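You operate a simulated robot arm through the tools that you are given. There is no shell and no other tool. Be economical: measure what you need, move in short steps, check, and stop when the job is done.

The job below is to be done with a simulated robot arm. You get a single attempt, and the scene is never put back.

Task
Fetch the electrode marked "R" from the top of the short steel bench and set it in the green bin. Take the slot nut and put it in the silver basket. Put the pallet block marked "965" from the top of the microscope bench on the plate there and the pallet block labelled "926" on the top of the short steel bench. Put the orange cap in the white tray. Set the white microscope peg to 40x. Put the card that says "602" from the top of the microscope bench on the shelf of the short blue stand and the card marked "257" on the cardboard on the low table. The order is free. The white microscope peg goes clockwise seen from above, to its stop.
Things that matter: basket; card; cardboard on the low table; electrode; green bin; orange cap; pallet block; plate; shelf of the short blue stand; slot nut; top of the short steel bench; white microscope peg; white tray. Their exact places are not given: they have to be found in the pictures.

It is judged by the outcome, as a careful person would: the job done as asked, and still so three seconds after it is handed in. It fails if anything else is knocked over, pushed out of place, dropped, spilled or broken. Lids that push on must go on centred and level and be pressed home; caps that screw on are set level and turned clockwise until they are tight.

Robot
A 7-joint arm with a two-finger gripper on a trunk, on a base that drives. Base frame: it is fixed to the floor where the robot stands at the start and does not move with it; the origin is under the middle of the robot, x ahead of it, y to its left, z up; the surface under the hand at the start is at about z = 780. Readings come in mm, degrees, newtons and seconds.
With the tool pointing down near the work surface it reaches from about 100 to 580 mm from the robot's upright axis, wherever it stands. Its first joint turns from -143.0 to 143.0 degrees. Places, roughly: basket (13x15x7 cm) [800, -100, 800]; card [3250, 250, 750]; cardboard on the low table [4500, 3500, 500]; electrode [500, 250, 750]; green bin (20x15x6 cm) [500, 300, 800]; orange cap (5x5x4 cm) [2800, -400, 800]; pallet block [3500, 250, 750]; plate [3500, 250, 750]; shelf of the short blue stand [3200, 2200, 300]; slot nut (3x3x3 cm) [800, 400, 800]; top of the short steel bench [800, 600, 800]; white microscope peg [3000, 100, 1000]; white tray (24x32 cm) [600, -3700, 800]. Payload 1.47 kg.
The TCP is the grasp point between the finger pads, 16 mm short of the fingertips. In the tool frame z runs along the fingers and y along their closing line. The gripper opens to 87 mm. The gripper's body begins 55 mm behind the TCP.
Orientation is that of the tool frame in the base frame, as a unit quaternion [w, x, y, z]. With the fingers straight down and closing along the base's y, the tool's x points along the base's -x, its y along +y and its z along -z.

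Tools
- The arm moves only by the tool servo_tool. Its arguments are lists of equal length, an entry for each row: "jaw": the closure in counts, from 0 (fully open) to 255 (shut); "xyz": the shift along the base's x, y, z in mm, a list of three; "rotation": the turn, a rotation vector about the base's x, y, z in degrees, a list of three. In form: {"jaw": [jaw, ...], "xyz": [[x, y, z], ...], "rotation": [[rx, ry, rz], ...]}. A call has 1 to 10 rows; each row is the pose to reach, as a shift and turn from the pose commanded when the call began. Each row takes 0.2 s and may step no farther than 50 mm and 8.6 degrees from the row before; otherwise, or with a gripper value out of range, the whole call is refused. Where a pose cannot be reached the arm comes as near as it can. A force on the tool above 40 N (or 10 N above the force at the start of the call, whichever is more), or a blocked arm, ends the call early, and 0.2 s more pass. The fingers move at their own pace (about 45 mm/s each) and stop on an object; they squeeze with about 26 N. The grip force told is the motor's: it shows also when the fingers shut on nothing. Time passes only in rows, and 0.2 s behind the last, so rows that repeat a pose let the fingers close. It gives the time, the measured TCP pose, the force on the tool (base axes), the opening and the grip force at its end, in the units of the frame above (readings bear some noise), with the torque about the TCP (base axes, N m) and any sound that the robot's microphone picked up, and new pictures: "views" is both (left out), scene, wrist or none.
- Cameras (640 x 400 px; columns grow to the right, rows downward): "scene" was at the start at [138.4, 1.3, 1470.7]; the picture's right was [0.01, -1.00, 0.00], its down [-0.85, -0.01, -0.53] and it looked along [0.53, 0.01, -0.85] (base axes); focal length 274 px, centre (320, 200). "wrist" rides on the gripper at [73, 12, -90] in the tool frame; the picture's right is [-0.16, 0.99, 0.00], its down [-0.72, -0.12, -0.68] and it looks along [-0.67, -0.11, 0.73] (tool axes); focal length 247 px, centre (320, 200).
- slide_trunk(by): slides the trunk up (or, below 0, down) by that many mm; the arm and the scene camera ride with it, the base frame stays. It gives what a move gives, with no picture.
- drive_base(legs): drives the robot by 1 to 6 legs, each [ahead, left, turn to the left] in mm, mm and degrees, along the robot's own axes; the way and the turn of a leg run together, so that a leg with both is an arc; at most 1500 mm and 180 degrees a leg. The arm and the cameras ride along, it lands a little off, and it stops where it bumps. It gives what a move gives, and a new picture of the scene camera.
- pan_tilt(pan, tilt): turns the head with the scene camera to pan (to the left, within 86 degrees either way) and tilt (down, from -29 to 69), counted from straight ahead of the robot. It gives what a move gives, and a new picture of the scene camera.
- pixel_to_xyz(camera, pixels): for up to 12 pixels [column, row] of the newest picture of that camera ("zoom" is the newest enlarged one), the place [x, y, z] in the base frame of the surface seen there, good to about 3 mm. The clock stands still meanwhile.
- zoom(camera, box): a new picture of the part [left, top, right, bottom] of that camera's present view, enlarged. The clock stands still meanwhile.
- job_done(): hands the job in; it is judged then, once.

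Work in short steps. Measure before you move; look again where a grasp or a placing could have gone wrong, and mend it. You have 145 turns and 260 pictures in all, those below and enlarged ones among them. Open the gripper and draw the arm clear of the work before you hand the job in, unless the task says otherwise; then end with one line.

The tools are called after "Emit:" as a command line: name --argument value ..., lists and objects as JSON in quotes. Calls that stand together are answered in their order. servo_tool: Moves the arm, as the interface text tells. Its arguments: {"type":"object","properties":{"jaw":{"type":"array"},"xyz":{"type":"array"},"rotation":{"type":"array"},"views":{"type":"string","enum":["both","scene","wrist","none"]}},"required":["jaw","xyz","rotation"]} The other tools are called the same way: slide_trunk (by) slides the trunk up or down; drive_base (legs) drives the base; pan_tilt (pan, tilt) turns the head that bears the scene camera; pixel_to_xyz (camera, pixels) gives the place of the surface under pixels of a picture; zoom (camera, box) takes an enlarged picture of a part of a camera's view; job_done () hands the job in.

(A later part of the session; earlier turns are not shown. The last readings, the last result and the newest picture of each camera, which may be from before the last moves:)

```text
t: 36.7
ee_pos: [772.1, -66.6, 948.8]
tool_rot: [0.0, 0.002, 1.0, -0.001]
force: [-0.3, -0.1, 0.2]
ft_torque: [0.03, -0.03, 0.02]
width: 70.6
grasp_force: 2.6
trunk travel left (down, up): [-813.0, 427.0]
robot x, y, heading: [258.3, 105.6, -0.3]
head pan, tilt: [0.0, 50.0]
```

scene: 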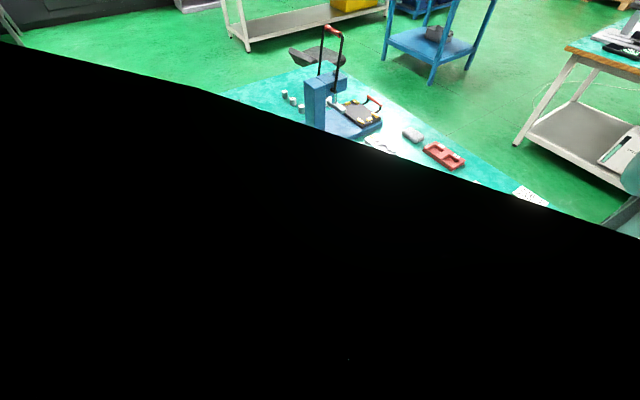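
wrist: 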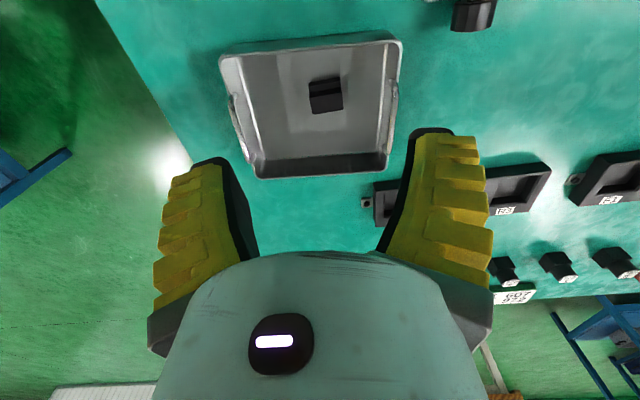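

The nut is in the basket. I retract the arm, back away from the bench and look to the right.

Emit:
servo_tool --jaw '[0, 0, 0, 0]' --xyz '[[-30, 20, 30], [-70, 40, 50], [-110, 60, 70], [-150, 80, 90]]' --rotation '[[0, 0, 0], [0, 0, 0], [0, 0, 0], [0, 0, 0]]' --views "none"

Emit:
drive_base --legs '[[-270, 0, 0]]'

Emit:
pan_tilt --pan -50 --tilt 25

Emit:
pan_tilt --pan 0 --tilt 15

```text
t: 37.7
ee_pos: [666.3, -14.0, 1005.1]
tool_rot: [0.0, 0.002, 1.0, 0.001]
force: [0.4, -0.6, -0.9]
ft_torque: [0.03, 0.03, 0.01]
width: 86.8
grasp_force: 0.1
out of reach, approached as far as the arm can: row 3, 4
trunk travel left (down, up): [-813.0, 427.0]
robot x, y, heading: [258.8, 104.3, -0.4]
head pan, tilt: [0.0, 50.0]
```

```text
t: 39.6
ee_pos: [404.2, -14.6, 1007.5]
tool_rot: [0.0, 0.002, 1.0, 0.001]
force: [0.0, -0.1, 0.6]
ft_torque: [-0.02, 0.03, -0.05]
width: 86.9
grasp_force: 0.1
trunk travel left (down, up): [-813.0, 427.0]
robot x, y, heading: [-5.3, 102.8, -0.1]
head pan, tilt: [0.0, 50.0]
```

scene: 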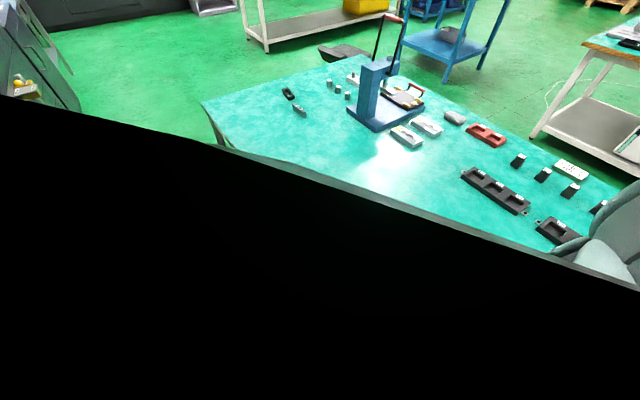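

```text
t: 40.7
ee_pos: [404.6, -15.0, 1006.5]
tool_rot: [0.001, 0.001, 1.0, 0.0]
force: [0.9, -0.4, -0.4]
ft_torque: [-0.01, 0.02, -0.02]
width: 86.8
grasp_force: 0.0
trunk travel left (down, up): [-813.0, 427.0]
robot x, y, heading: [-4.9, 101.8, -0.2]
head pan, tilt: [-50.0, 25.0]
```

scene: 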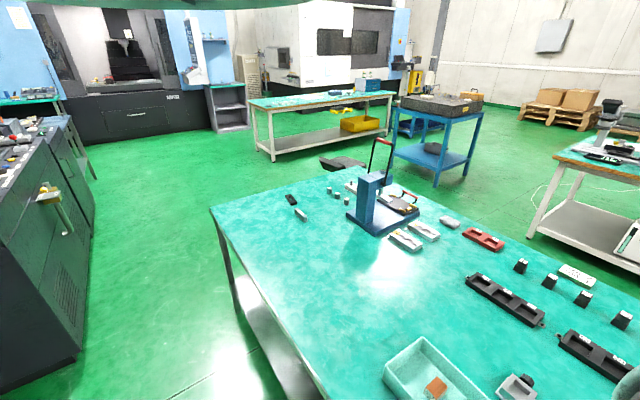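

```text
t: 41.9
ee_pos: [403.3, -13.9, 1007.3]
tool_rot: [0.0, 0.003, 1.0, 0.001]
force: [-0.1, 0.4, -0.8]
ft_torque: [-0.03, 0.01, 0.02]
width: 86.7
grasp_force: 0.1
trunk travel left (down, up): [-813.0, 427.0]
robot x, y, heading: [-1.7, 101.5, -0.2]
head pan, tilt: [0.0, 15.0]
```

scene: 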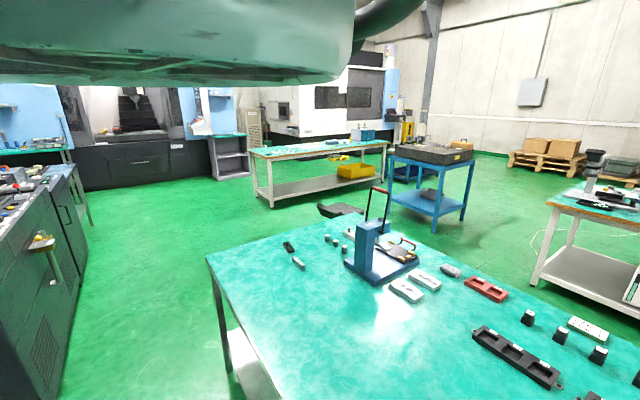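

The pan seems odd; I check where the picture's middle points lie.

Emit:
pixel_to_xyz --camera "scene" --pixels '[[320, 360], [320, 280], [320, 200], [430, 185], [590, 190], [590, 215], [560, 155], [320, 150], [480, 350], [630, 280]]'

Emit:
pan_tilt --pan -70 --tilt 15

```text
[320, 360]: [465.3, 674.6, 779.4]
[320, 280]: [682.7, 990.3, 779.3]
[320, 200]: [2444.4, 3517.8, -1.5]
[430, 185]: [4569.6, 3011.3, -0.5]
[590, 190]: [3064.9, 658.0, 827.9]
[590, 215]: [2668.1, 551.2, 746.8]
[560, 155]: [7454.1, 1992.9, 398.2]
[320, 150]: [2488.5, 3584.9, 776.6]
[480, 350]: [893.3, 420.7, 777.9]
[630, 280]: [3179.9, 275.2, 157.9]
```

```text
t: 43.3
ee_pos: [403.8, -14.8, 1006.0]
tool_rot: [-0.001, 0.002, 1.0, 0.0]
force: [0.3, 0.0, 0.3]
ft_torque: [0.02, -0.01, 0.01]
width: 87.3
grasp_force: 0.1
trunk travel left (down, up): [-813.0, 427.0]
robot x, y, heading: [-0.2, 105.8, -0.4]
head pan, tilt: [-70.0, 15.0]
```

scene: 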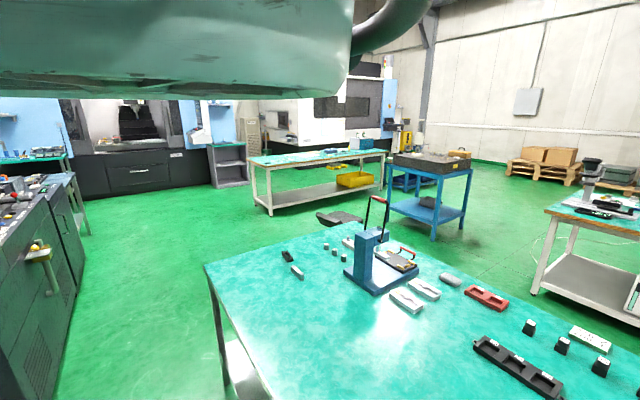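

The pan reading changes but the picture does not. I test the other way once.

Emit:
pan_tilt --pan 85 --tilt 20

Emit:
pan_tilt --pan 0 --tilt 20

```text
t: 45.7
ee_pos: [404.8, -14.0, 1006.7]
tool_rot: [-0.001, 0.002, 1.0, 0.0]
force: [1.0, 0.2, 0.8]
ft_torque: [-0.01, 0.0, -0.02]
width: 87.1
grasp_force: 0.0
trunk travel left (down, up): [-813.0, 427.0]
robot x, y, heading: [-4.2, 105.5, -0.2]
head pan, tilt: [85.0, 20.0]
```

scene: 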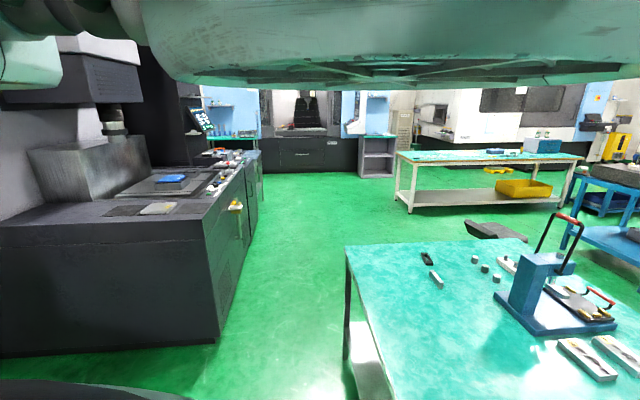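

```text
t: 47.3
ee_pos: [404.7, -15.0, 1006.6]
tool_rot: [0.0, 0.002, 1.0, 0.0]
force: [-0.3, 0.1, 0.3]
ft_torque: [-0.06, 0.01, -0.05]
width: 87.3
grasp_force: 0.1
trunk travel left (down, up): [-813.0, 427.0]
robot x, y, heading: [-5.6, 105.3, -0.3]
head pan, tilt: [0.0, 20.0]
```

scene: 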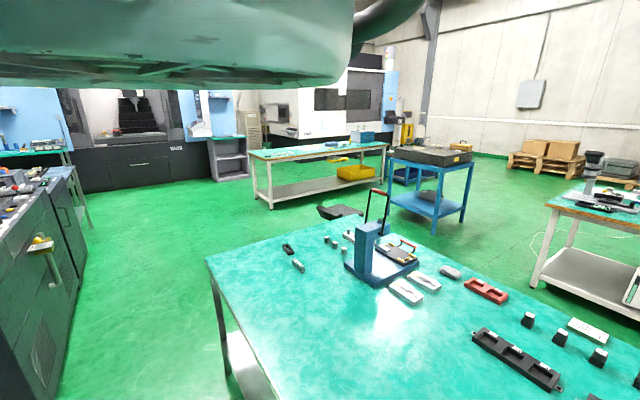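

I turn the base itself right by 60° to look that way.

Emit:
drive_base --legs '[[-150, 0, 0], [0, 0, -60]]'

Emit:
drive_base --legs '[[0, 0, -60]]'

```text
t: 51.3
ee_pos: [-50.7, -308.5, 1006.8]
tool_rot: [0.0, 0.502, 0.865, 0.0]
force: [-1.2, 0.2, -0.5]
ft_torque: [0.0, -0.02, -0.01]
width: 86.8
grasp_force: 0.1
trunk travel left (down, up): [-813.0, 427.0]
robot x, y, heading: [-151.6, 107.6, -60.2]
head pan, tilt: [0.0, 20.0]
```

scene: 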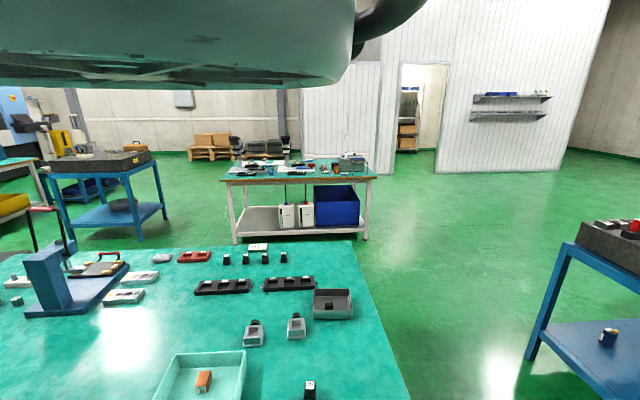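

```text
t: 54.4
ee_pos: [-461.2, -184.4, 1006.9]
tool_rot: [0.0, 0.87, 0.493, -0.001]
force: [0.2, 0.1, 0.4]
ft_torque: [0.01, 0.01, -0.01]
width: 87.3
grasp_force: 0.1
trunk travel left (down, up): [-813.0, 427.0]
robot x, y, heading: [-148.5, 106.1, -120.9]
head pan, tilt: [0.0, 20.0]
```

scene: 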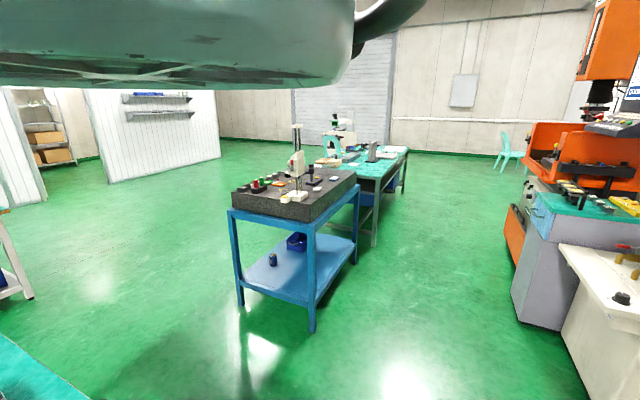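

I measure the granite stand and the white tray's bench from here.

Emit:
pixel_to_xyz --camera "scene" --pixels '[[242, 305], [313, 330], [355, 260], [232, 205], [311, 215], [355, 175], [390, 155], [370, 165], [400, 150], [340, 160], [330, 150], [374, 240]]'

Emit:
zoom --camera "scene" --box '[290, 100, 430, 200]'

```text
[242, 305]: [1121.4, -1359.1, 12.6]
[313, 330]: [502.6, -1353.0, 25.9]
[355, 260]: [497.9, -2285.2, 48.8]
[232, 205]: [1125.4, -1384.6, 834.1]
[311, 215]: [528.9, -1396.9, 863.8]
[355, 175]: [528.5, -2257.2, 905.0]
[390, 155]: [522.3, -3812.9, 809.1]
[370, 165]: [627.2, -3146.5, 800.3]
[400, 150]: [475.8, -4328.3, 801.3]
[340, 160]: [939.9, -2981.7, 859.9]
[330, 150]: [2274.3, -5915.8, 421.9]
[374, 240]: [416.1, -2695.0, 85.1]
```

```text
4.00 times, centred on (360, 150) of scene
```

zoom: 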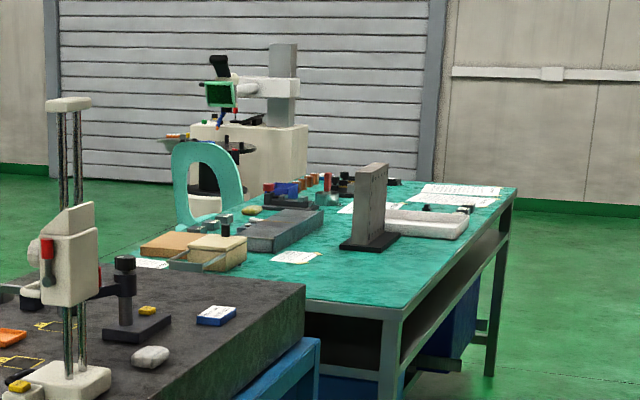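

Corridor at y≈-800 is free. I drive around the bench to stand before the microscope bench.

Emit:
drive_base --legs '[[0, 0, 120.9], [0, -900, 0], [1200, 0, 0], [1050, 0, 0], [0, 750, 0]]'

Emit:
pan_tilt --pan -20 --tilt 35

```text
t: 78.7
ee_pos: [2510.8, -109.8, 1006.7]
tool_rot: [0.0, -0.013, 1.0, 0.0]
force: [0.5, 0.5, -0.2]
ft_torque: [-0.02, 0.02, 0.0]
width: 87.1
grasp_force: 0.0
trunk travel left (down, up): [-813.0, 427.0]
robot x, y, heading: [2100.2, -0.4, 1.4]
head pan, tilt: [0.0, 20.0]
```

scene: 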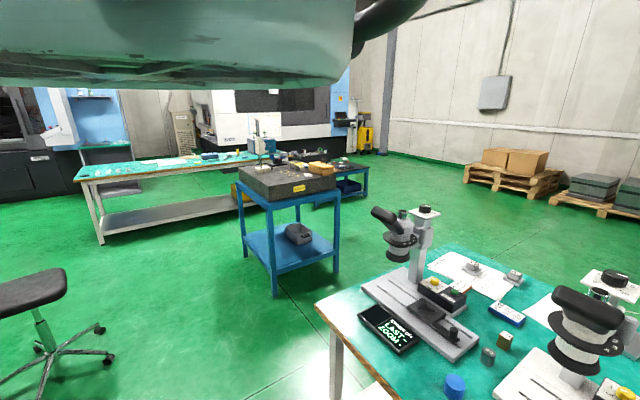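

```text
t: 79.5
ee_pos: [2511.1, -109.3, 1006.5]
tool_rot: [0.0, -0.013, 1.0, 0.0]
force: [0.9, 0.5, 0.7]
ft_torque: [0.01, -0.04, 0.04]
width: 86.6
grasp_force: 0.0
trunk travel left (down, up): [-813.0, 427.0]
robot x, y, heading: [2099.0, -3.5, 1.8]
head pan, tilt: [-20.0, 35.0]
```

scene: 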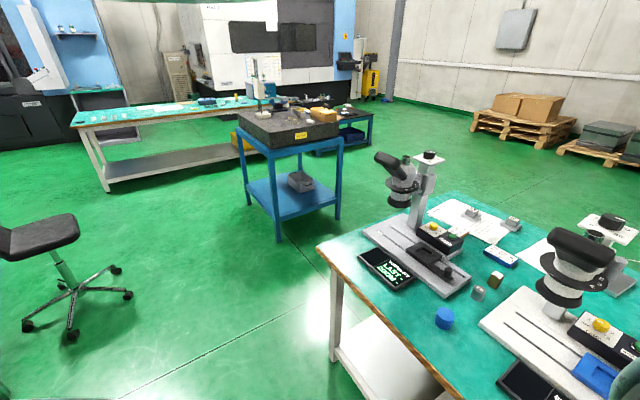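

I turn the base right 50° to face the camera at the bench.

Emit:
drive_base --legs '[[0, 0, -52]]'

Emit:
zoom --camera "scene" --box '[200, 120, 440, 270]'

```text
t: 82.2
ee_pos: [2272.4, -391.0, 1006.1]
tool_rot: [0.0, 0.424, 0.906, -0.001]
force: [0.4, -0.8, -0.3]
ft_torque: [-0.01, 0.0, -0.03]
width: 86.8
grasp_force: 0.0
trunk travel left (down, up): [-813.0, 427.0]
robot x, y, heading: [2102.6, -4.5, -49.8]
head pan, tilt: [-20.0, 35.0]
```

scene: 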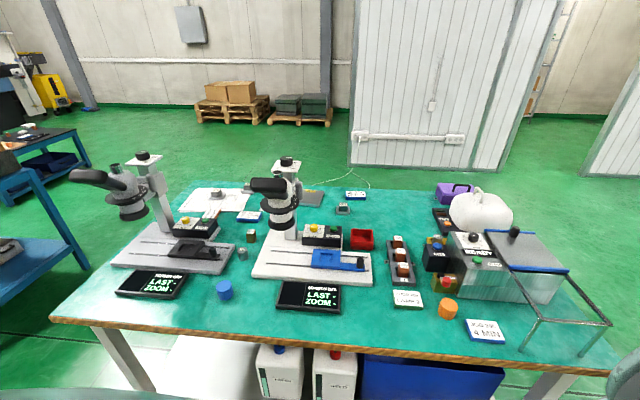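

```text
2.67 times, centred on (320, 195) of scene
```

zoom: 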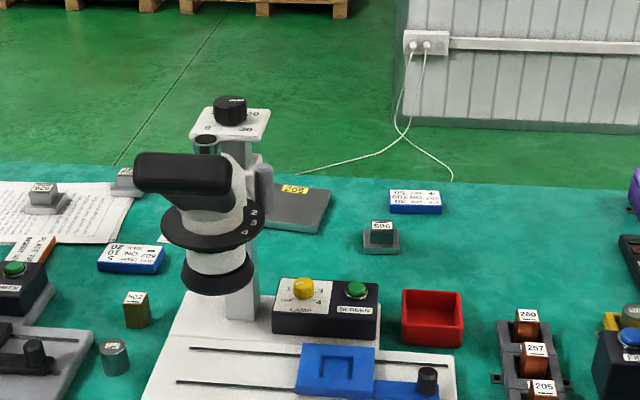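

Excellent view. I enlarge the important parts.

Emit:
zoom --camera "scene" --box '[180, 180, 264, 232]'

Emit:
zoom --camera "scene" --box '[264, 150, 312, 180]'

Emit:
zoom --camera "scene" --box '[300, 180, 380, 230]'

Emit:
zoom --camera "scene" --box '[380, 230, 520, 350]'

Emit:
zoom --camera "scene" --box '[220, 190, 300, 260]'

Emit:
zoom --camera "scene" --box '[120, 140, 184, 180]'

```text
7.62 times, centred on (222, 206) of scene
```

zoom: 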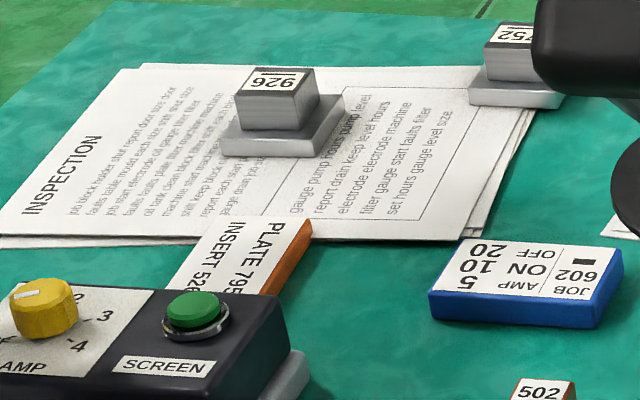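

```text
13.33 times, centred on (288, 165) of scene
```

zoom: 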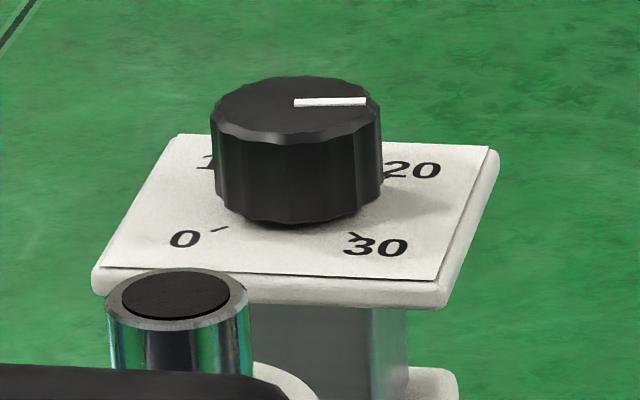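

```text
8.00 times, centred on (340, 205) of scene
```

zoom: 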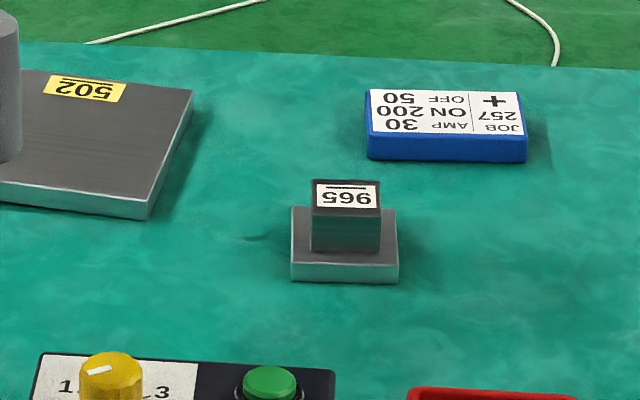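

```text
3.33 times, centred on (450, 290) of scene
```

zoom: 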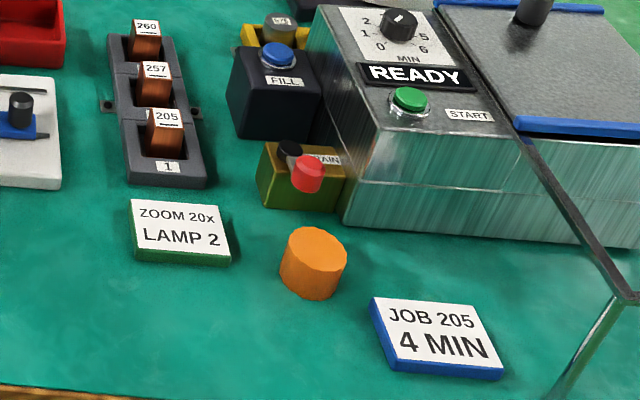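

```text
5.71 times, centred on (260, 225) of scene
```

zoom: 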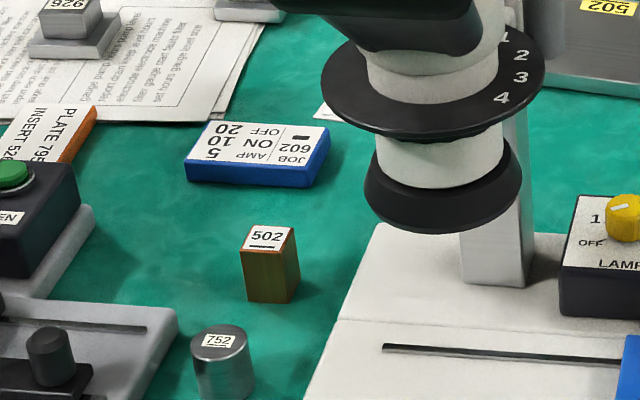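

```text
10.00 times, centred on (152, 160) of scene
```

zoom: 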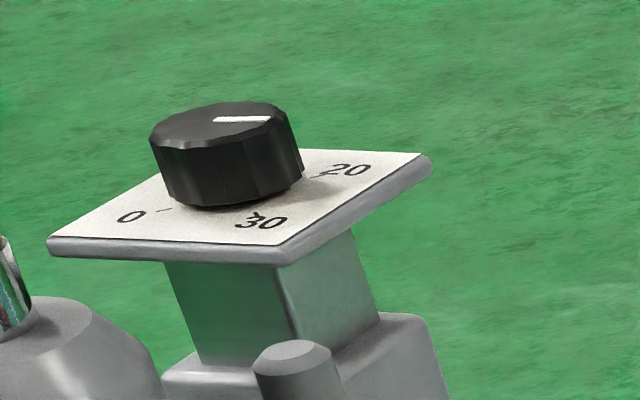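

I measure all key objects.

Emit:
pixel_to_xyz --camera "scene" --pixels '[[288, 161], [300, 207], [262, 207], [280, 232], [249, 217], [216, 195], [343, 203], [343, 212], [355, 195], [310, 198], [408, 298], [447, 308]]'

Emit:
pixel_to_xyz --camera "scene" --pixels '[[55, 320], [610, 370], [190, 185], [445, 195], [320, 260], [323, 235], [361, 238], [270, 185], [135, 213], [148, 158], [210, 212], [216, 190]]'

Emit:
zoom --camera "scene" --box '[240, 170, 320, 250]'

```text
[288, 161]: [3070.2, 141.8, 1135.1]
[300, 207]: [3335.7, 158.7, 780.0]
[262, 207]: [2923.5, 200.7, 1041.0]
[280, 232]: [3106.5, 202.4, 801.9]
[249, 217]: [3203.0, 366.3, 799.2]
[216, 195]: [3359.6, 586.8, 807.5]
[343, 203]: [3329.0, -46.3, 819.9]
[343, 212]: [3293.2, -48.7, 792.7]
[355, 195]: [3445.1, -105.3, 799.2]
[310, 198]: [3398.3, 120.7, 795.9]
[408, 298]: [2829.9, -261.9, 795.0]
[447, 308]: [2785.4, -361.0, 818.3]
```

```text
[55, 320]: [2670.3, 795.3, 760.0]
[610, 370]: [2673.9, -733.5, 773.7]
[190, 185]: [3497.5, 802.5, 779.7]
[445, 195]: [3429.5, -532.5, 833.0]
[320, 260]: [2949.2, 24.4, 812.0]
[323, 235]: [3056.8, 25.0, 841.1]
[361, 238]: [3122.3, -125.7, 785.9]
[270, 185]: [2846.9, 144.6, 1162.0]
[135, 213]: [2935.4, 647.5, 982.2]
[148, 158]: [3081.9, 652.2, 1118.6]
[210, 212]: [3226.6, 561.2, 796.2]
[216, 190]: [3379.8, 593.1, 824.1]
```

```text
5.00 times, centred on (280, 210) of scene
```

zoom: 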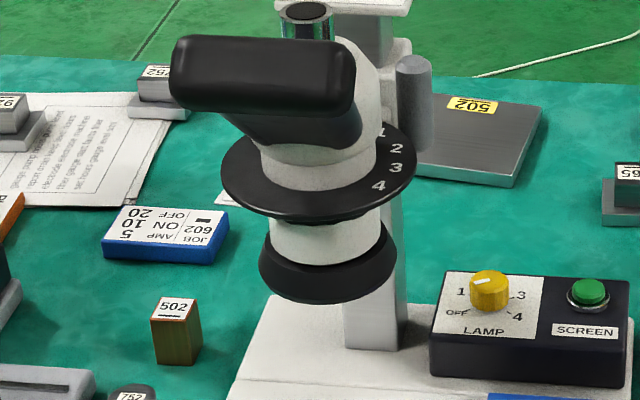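

I take a closer look at the grey upright peg near (322,190).

Emit:
zoom --camera "scene" --box '[300, 175, 348, 215]'

Emit:
pixel_to_xyz --camera "scene" --pixels '[[322.5, 183], [322.5, 188], [322.5, 194], [321, 201], [319.5, 199.5], [316, 207], [301, 213], [285, 212], [284, 245], [290, 220]]'

```text
10.00 times, centred on (324, 195) of scene
```

zoom: 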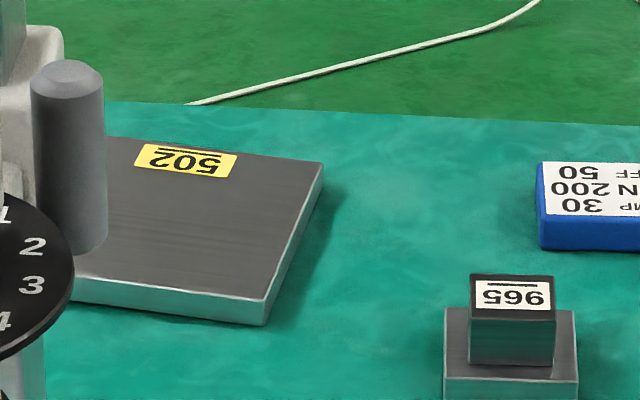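

```text
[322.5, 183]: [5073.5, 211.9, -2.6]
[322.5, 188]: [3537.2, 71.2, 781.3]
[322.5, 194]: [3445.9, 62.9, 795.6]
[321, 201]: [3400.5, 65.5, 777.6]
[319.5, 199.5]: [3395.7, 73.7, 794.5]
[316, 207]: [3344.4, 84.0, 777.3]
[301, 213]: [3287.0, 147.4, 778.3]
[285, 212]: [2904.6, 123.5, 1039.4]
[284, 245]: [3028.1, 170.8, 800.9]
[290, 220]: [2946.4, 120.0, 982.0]
```

Zoom is 10x about (324,195), so the peg is at pixel (299,190). I measure it, plus the plate outline.

Emit:
pixel_to_xyz --camera "zoom" --pixels '[[68, 68], [68, 100], [68, 150], [68, 200], [85, 245], [30, 250], [30, 290], [320, 170], [265, 320], [120, 140], [100, 290], [190, 200]]'

Emit:
zoom --camera "wrist" --box '[0, 0, 640, 400]'

```text
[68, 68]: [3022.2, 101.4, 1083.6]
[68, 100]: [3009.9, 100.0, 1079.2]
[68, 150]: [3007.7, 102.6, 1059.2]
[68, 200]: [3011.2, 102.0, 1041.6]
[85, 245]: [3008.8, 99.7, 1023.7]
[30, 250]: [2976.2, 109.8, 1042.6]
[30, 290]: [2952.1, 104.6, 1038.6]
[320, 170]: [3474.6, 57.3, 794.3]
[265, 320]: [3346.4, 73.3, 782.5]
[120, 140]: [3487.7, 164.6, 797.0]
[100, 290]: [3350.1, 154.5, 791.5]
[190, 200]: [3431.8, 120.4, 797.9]
```

```text
1.00 times, centred on (320, 200) of wrist (not enlarged: the box is as wide or as high as the picture)
```

zoom: 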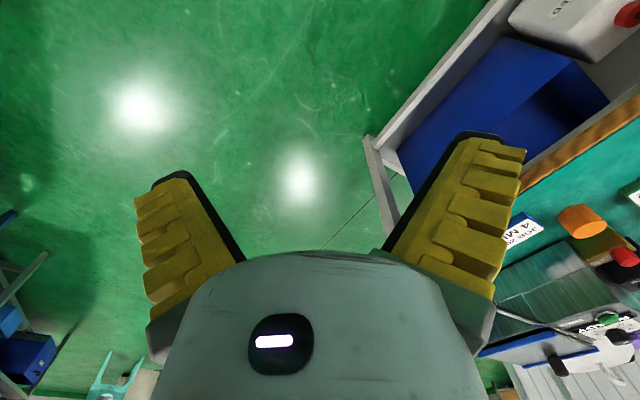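

The peg stands at ≈(3016,101), z 1020–1084, beside the ring. I measure the ring, barrel and lens to find its axis.

Emit:
zoom --camera "scene" --box '[240, 170, 320, 250]'

Emit:
pixel_to_xyz --camera "zoom" --pixels '[[226, 175], [250, 200], [285, 212], [330, 212], [380, 200], [410, 175], [414, 160], [400, 140], [378, 186], [395, 168], [397, 148], [382, 132]]'

Emit:
pixel_to_xyz --camera "zoom" --pixels '[[275, 170], [320, 185], [360, 170], [280, 240], [325, 255], [370, 240], [262, 265], [328, 295], [393, 255], [255, 130], [180, 60], [350, 70]]'

```text
5.00 times, centred on (280, 210) of scene
```

zoom: 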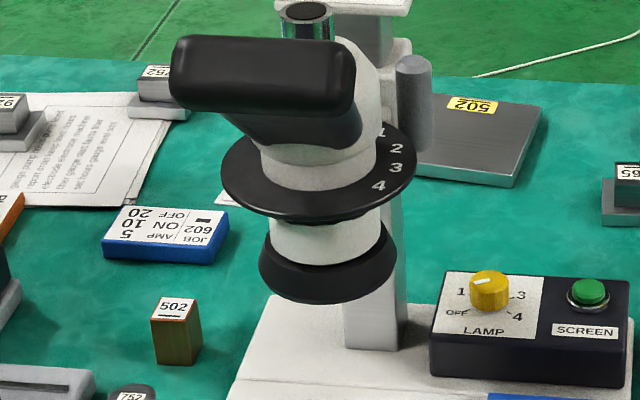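

```text
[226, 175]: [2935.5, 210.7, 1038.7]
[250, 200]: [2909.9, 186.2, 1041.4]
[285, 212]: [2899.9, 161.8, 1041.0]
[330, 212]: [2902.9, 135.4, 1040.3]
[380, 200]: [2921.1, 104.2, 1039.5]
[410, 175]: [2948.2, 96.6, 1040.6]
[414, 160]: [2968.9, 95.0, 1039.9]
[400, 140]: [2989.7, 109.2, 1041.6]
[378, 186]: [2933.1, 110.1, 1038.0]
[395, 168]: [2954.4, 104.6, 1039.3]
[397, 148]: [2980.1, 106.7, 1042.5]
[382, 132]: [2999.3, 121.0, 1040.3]
```

```text
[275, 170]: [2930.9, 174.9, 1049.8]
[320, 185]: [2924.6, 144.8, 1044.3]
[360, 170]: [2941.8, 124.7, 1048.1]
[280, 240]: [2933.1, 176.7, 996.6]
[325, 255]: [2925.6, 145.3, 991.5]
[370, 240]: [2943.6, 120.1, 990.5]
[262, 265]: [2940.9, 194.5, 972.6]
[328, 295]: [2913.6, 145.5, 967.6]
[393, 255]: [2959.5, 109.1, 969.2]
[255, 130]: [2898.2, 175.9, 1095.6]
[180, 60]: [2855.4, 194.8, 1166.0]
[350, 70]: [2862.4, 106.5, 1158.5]
```

Peg arc: ring axis ≈(2959,152), peg radius ≈77 at mark 1; mark 4 lies near (2917,87). Before approaching I measure what stands under the bench front.

Emit:
pixel_to_xyz --camera "scene" --pixels '[[280, 375], [335, 375], [430, 385], [200, 365], [230, 340], [320, 350], [130, 370], [560, 385], [225, 290], [320, 295], [160, 285], [480, 330]]'

Emit:
pan_tilt --pan -20 --tilt 55

```text
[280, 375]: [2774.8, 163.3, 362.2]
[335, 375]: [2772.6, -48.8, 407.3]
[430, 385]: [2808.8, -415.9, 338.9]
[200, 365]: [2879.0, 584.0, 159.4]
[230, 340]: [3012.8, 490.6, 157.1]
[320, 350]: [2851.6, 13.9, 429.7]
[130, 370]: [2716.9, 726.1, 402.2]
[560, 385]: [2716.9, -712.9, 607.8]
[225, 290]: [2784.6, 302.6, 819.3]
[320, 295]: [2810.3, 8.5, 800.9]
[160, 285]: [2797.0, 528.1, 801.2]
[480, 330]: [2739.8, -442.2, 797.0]
```

```text
t: 83.0
ee_pos: [2272.5, -390.5, 1005.9]
tool_rot: [0.0, 0.423, 0.906, -0.001]
force: [-0.2, -0.3, -0.3]
ft_torque: [-0.02, -0.01, -0.01]
width: 86.9
grasp_force: 0.0
trunk travel left (down, up): [-813.0, 427.0]
robot x, y, heading: [2098.2, -2.8, -50.2]
head pan, tilt: [-20.0, 55.0]
```

scene: 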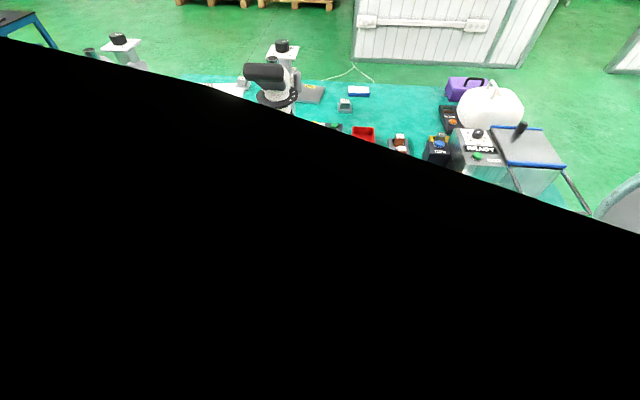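

I raise the trunk, square up to the bench and approach to about x 2450.

Emit:
slide_trunk --by 150

Emit:
drive_base --legs '[[0, 0, 50], [350, -60, 0]]'

```text
t: 84.8
ee_pos: [2272.8, -390.7, 1155.9]
tool_rot: [0.0, 0.423, 0.906, 0.0]
force: [-0.2, 0.9, 0.3]
ft_torque: [-0.01, 0.0, -0.01]
width: 87.1
grasp_force: 0.0
trunk travel left (down, up): [-963.0, 277.0]
robot x, y, heading: [2097.6, -4.6, -50.2]
head pan, tilt: [-20.0, 55.0]
```

```text
t: 89.3
ee_pos: [2851.6, -171.1, 1156.8]
tool_rot: [0.0, -0.006, 1.0, 0.0]
force: [-0.6, 0.3, -0.4]
ft_torque: [0.01, 0.0, 0.0]
width: 86.8
grasp_force: 0.2
trunk travel left (down, up): [-963.0, 277.0]
robot x, y, heading: [2441.0, -57.0, 0.7]
head pan, tilt: [-20.0, 55.0]
```

scene: 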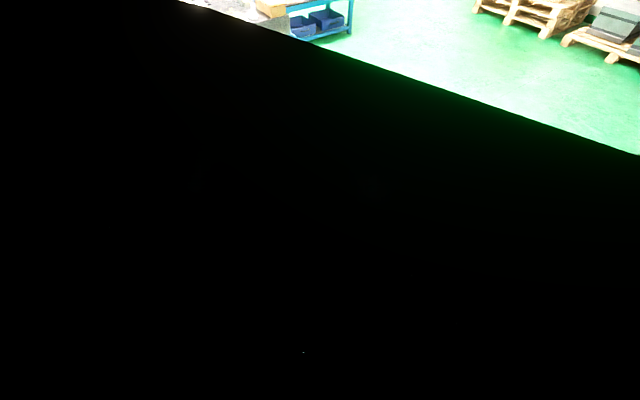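

I go ahead 110 more and set the head back.

Emit:
drive_base --legs '[[110, 0, -0.7]]'

Emit:
pan_tilt --pan 0 --tilt 35

```text
t: 90.5
ee_pos: [2960.4, -174.7, 1156.4]
tool_rot: [-0.001, 0.0, 1.0, 0.0]
force: [0.5, -0.1, 0.2]
ft_torque: [-0.02, 0.03, -0.01]
width: 86.8
grasp_force: 0.2
trunk travel left (down, up): [-963.0, 277.0]
robot x, y, heading: [2550.8, -56.0, -0.1]
head pan, tilt: [-20.0, 55.0]
```

scene: 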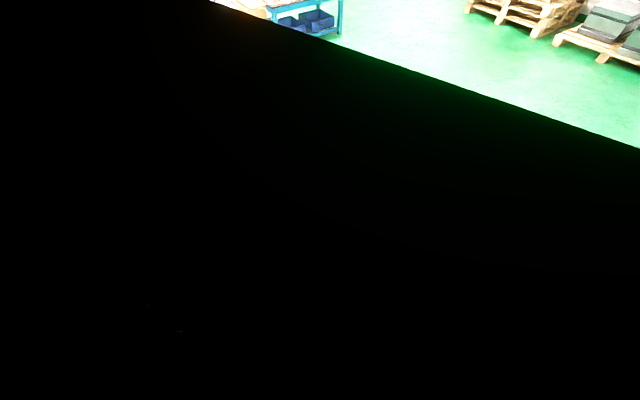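

```text
t: 91.4
ee_pos: [2960.6, -174.3, 1156.8]
tool_rot: [0.0, 0.0, 1.0, 0.0]
force: [0.0, -0.1, -0.5]
ft_torque: [-0.03, 0.0, -0.01]
width: 86.8
grasp_force: 0.1
trunk travel left (down, up): [-963.0, 277.0]
robot x, y, heading: [2553.6, -60.2, 0.2]
head pan, tilt: [0.0, 35.0]
```

scene: 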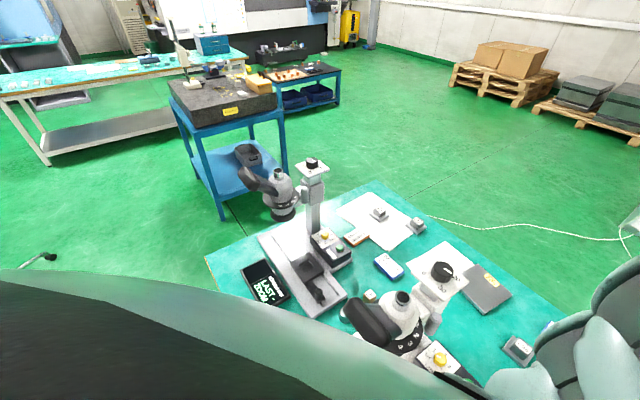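

I yaw the tool +86° so the jaws close along x, keeping clear on the right side of the microscope.

Emit:
servo_tool --jaw '[0, 0, 0, 0, 0, 0, 0, 0, 0, 0]' --xyz '[[0, 0, 0], [0, 0, 0], [0, 0, 0], [0, 0, 0], [0, 0, 0], [0, 0, 0], [0, 0, 0], [0, 0, 0], [0, 0, 0], [0, 0, 0]]' --rotation '[[0, 0, 8.5], [0, 0, 17], [0, 0, 25.5], [0, 0, 34], [0, 0, 42.5], [0, 0, 51], [0, 0, 59.5], [0, 0, 68], [0, 0, 76.5], [0, 0, 85]]' --views "wrist"

Emit:
servo_tool --jaw '[0, 0, 0, 0, 0, 0]' --xyz '[[0, 0, 0], [0, 0, 0], [0, 0, 0], [0, 0, 0], [0, 0, 0], [0, 0, 0]]' --rotation '[[8, 0, 0], [16, 0, 0], [24, 0, 0], [32, 0, 0], [40, 0, 0], [45, 0, 0]]' --views "both"

```text
t: 93.6
ee_pos: [2960.2, -174.4, 1156.3]
tool_rot: [0.001, -0.677, 0.736, 0.0]
force: [0.2, -0.4, 0.1]
ft_torque: [0.02, 0.01, 0.01]
width: 87.0
grasp_force: 0.0
trunk travel left (down, up): [-963.0, 277.0]
robot x, y, heading: [2551.6, -57.9, 0.2]
head pan, tilt: [0.0, 35.0]
```

wrist: 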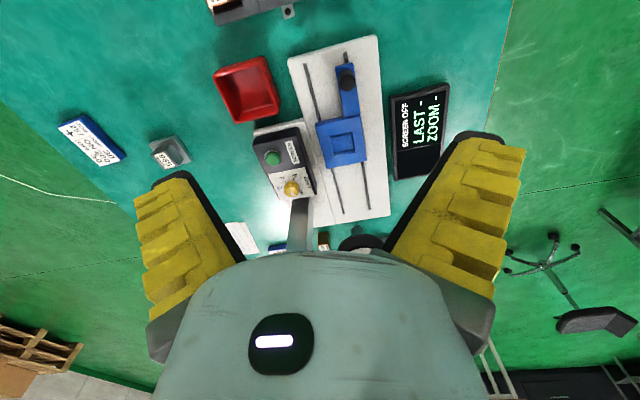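

```text
t: 95.0
ee_pos: [2960.6, -175.2, 1156.3]
tool_rot: [0.258, -0.624, 0.681, 0.282]
force: [-0.6, 0.1, -0.5]
ft_torque: [-0.02, -0.03, -0.02]
width: 87.0
grasp_force: 0.1
trunk travel left (down, up): [-963.0, 277.0]
robot x, y, heading: [2552.2, -55.9, -0.0]
head pan, tilt: [0.0, 35.0]
```

scene: 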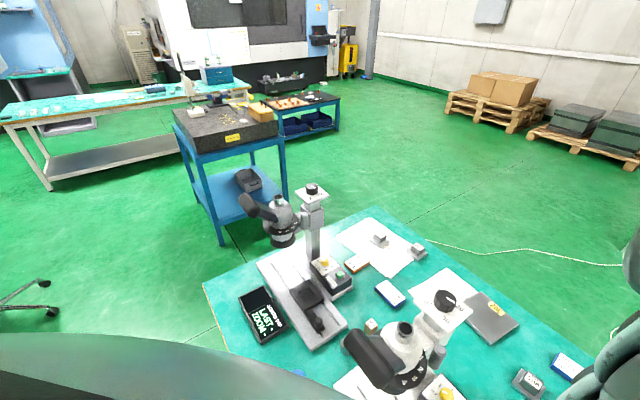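
wrist: 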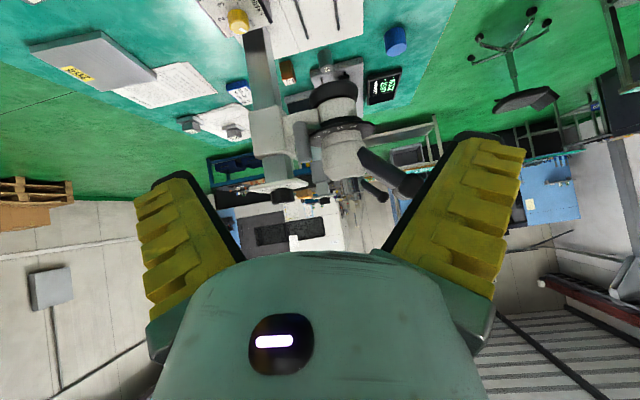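

I enlarge the wrist view of the microscope and measure the peg.

Emit:
zoom --camera "wrist" --box '[230, 40, 430, 210]'

Emit:
zoom --camera "wrist" --box '[280, 90, 380, 155]'

Emit:
pixel_to_xyz --camera "zoom" --pixels '[[120, 110], [120, 160], [120, 200], [120, 240], [120, 280], [100, 200], [140, 200], [60, 200], [250, 240], [300, 230]]'

```text
2.35 times, centred on (330, 125) of wrist
```

zoom: 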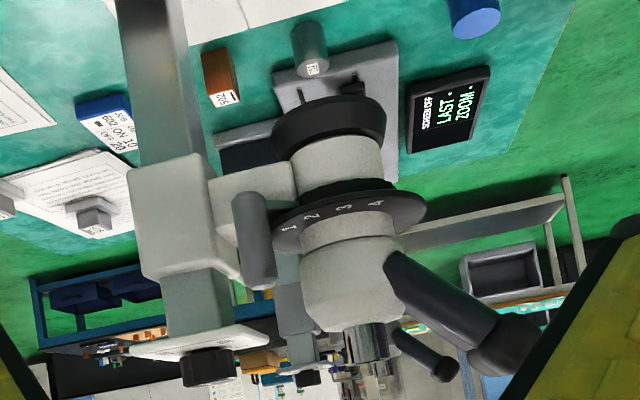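

```text
6.15 times, centred on (330, 122) of wrist
```

zoom: 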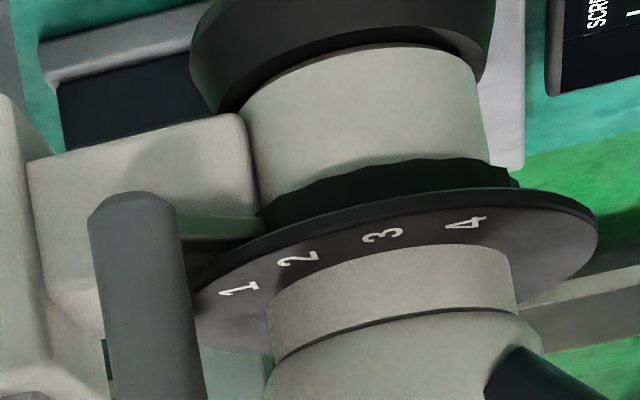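

```text
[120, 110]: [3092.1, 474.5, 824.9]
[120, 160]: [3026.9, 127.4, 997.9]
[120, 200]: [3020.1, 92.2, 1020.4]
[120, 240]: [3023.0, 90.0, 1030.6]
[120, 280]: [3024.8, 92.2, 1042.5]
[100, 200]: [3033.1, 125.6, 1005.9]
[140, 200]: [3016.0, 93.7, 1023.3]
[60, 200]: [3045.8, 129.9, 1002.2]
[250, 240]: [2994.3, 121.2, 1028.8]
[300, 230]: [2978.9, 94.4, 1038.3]
```

I measure the post head near the peg and the peg's ends.

Emit:
pixel_to_xyz --camera "wrist" --pixels '[[262, 130], [278, 133], [281, 125], [281, 142], [292, 145], [300, 158], [302, 150], [304, 140], [297, 128], [299, 120], [286, 118]]'

```text
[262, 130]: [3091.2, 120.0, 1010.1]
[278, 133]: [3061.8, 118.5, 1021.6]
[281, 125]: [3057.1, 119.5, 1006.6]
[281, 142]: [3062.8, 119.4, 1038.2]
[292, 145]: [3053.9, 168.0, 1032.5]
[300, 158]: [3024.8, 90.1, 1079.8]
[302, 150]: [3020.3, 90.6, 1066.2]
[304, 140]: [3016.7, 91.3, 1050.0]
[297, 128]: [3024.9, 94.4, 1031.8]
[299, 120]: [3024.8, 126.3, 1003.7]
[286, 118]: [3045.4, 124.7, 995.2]
```

Post head front face y≈119, x≥3055. I half-close the jaws (~45 mm), stage in line with the peg, approach halfway and look.

Emit:
servo_tool --jaw '[150, 150, 150, 150, 150, 150, 150]' --xyz '[[15, 40, 0], [30, 80, 0], [45, 120, 0], [61, 160, 0], [61, 191, -12], [61, 210, -31], [61, 230, -51]]' --rotation '[[0, 0, 0], [0, 0, 0], [0, 0, 0], [0, 0, 0], [0, 0, 0], [0, 0, 0], [0, 0, 0]]' --views "both"

```text
t: 96.6
ee_pos: [3022.8, 56.7, 1106.9]
tool_rot: [0.259, -0.624, 0.682, 0.281]
force: [0.0, -1.0, 0.3]
ft_torque: [-0.01, -0.01, 0.0]
width: 41.7
grasp_force: 4.3
trunk travel left (down, up): [-963.0, 277.0]
robot x, y, heading: [2554.4, -55.7, -0.3]
head pan, tilt: [0.0, 35.0]
```

scene: 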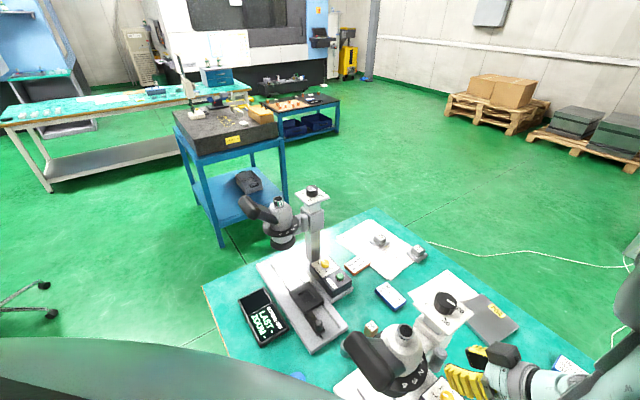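
wrist: 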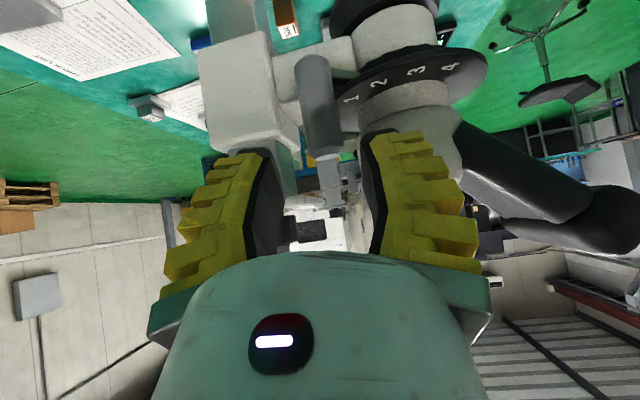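

The peg lines up between the fingers. I complete the approach.

Emit:
servo_tool --jaw '[155, 160, 160]' --xyz '[[-1, 12, -13], [-1, 24, -26], [-1, 36, -39]]' --rotation '[[0, 0, 0], [0, 0, 0], [0, 0, 0]]' --views "both"

```text
t: 97.4
ee_pos: [3020.1, 91.5, 1066.7]
tool_rot: [0.258, -0.625, 0.681, 0.282]
force: [1.2, -1.0, 0.2]
ft_torque: [0.01, 0.01, 0.02]
width: 38.3
grasp_force: 4.5
trunk travel left (down, up): [-963.0, 277.0]
robot x, y, heading: [2551.3, -57.3, 0.1]
head pan, tilt: [0.0, 35.0]
```

scene: 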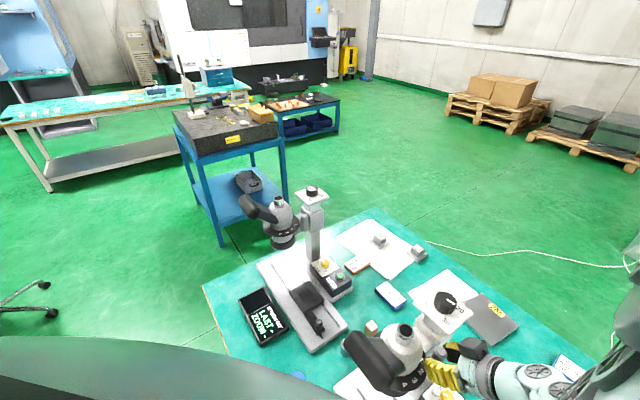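
wrist: 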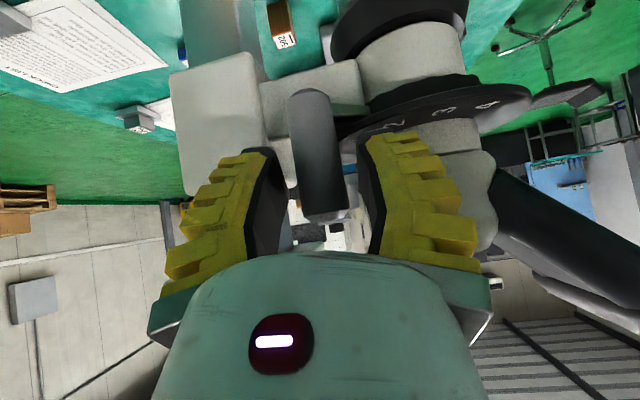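

The peg is between the fingers. I close to a snug cage and start along the arc clockwise.

Emit:
servo_tool --jaw '[200, 215, 215, 215, 215, 215, 215]' --xyz '[[0, 0, 0], [0, 0, 0], [0, 0, 0], [-6, -6, 0], [-11, -11, 0], [-22, -19, 0], [-35, -25, 0]]' --rotation '[[0, 0, 0], [0, 0, 0], [0, 0, 0], [0, 0, 0], [0, 0, 0], [0, 0, 0], [0, 0, 0]]' --views "wrist"

```text
t: 99.0
ee_pos: [2986.3, 68.0, 1066.9]
tool_rot: [0.26, -0.624, 0.68, 0.282]
force: [4.3, 1.0, 5.9]
ft_torque: [0.02, -0.13, -0.22]
width: 16.1
grasp_force: 29.8
trunk travel left (down, up): [-963.0, 277.0]
robot x, y, heading: [2551.7, -57.1, -0.0]
head pan, tilt: [0.0, 35.0]
```

wrist: 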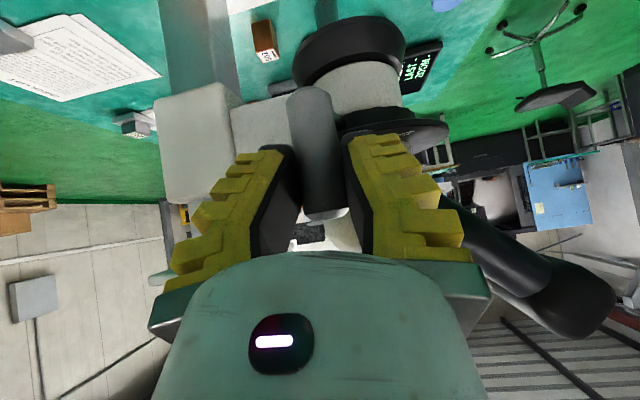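

The peg follows with little force. I continue along the arc.

Emit:
servo_tool --jaw '[215, 215, 215, 215, 215, 215]' --xyz '[[-13, -3.5, 0], [-27, -4.7, 0], [-41, -3.5, 0], [-55, 0, 0], [-62, 3, 0], [-67, 6, 0]]' --rotation '[[0, 0, 0], [0, 0, 0], [0, 0, 0], [0, 0, 0], [0, 0, 0], [0, 0, 0]]' --views "both"

```text
t: 100.4
ee_pos: [2919.7, 73.2, 1066.5]
tool_rot: [0.259, -0.624, 0.681, 0.282]
force: [2.3, -3.3, 0.0]
ft_torque: [-0.01, -0.03, -0.06]
width: 22.8
grasp_force: 13.3
trunk travel left (down, up): [-963.0, 277.0]
robot x, y, heading: [2550.3, -57.2, 0.0]
head pan, tilt: [0.0, 35.0]
```

scene: 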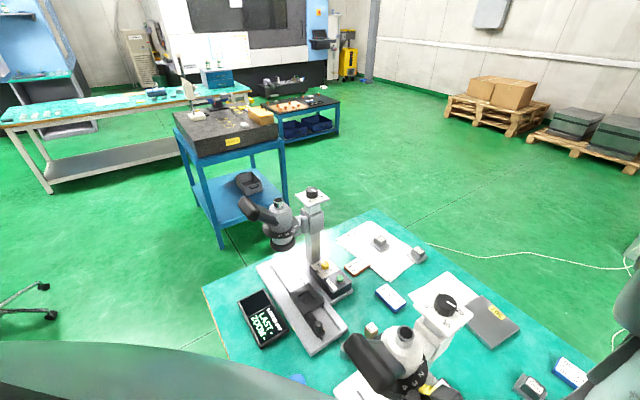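
wrist: 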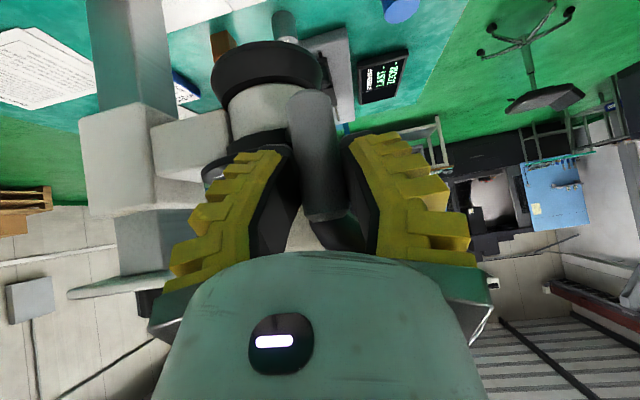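

Now gently on until the stop is felt.

Emit:
servo_tool --jaw '[215, 215, 215, 215]' --xyz '[[-4, 2.5, 0], [-7, 5, 0], [-10, 7, 0], [-12, 9, 0]]' --rotation '[[0, 0, 0], [0, 0, 0], [0, 0, 0], [0, 0, 0]]' --views "wrist"

```text
t: 101.3
ee_pos: [2917.8, 74.5, 1067.7]
tool_rot: [0.266, -0.623, 0.685, 0.267]
force: [10.9, -11.3, 3.3]
ft_torque: [-0.27, -0.07, -0.16]
width: 17.1
grasp_force: 30.1
trunk travel left (down, up): [-963.0, 277.0]
robot x, y, heading: [2552.7, -59.2, -0.1]
head pan, tilt: [0.0, 35.0]
stopped in row 4: the force on the tool passed its limit at 42 N (the readings are from after the stop); the commanded pose is now the measured one
```

wrist: 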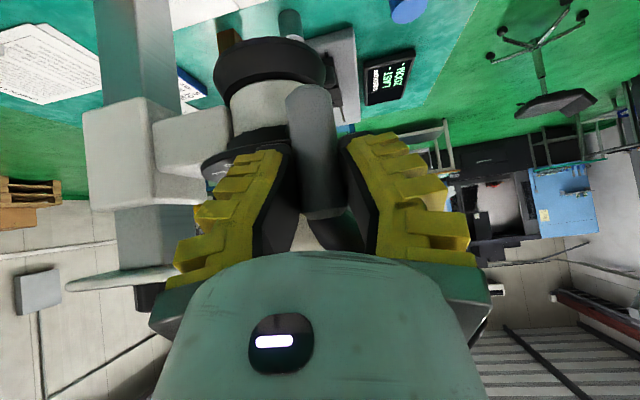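

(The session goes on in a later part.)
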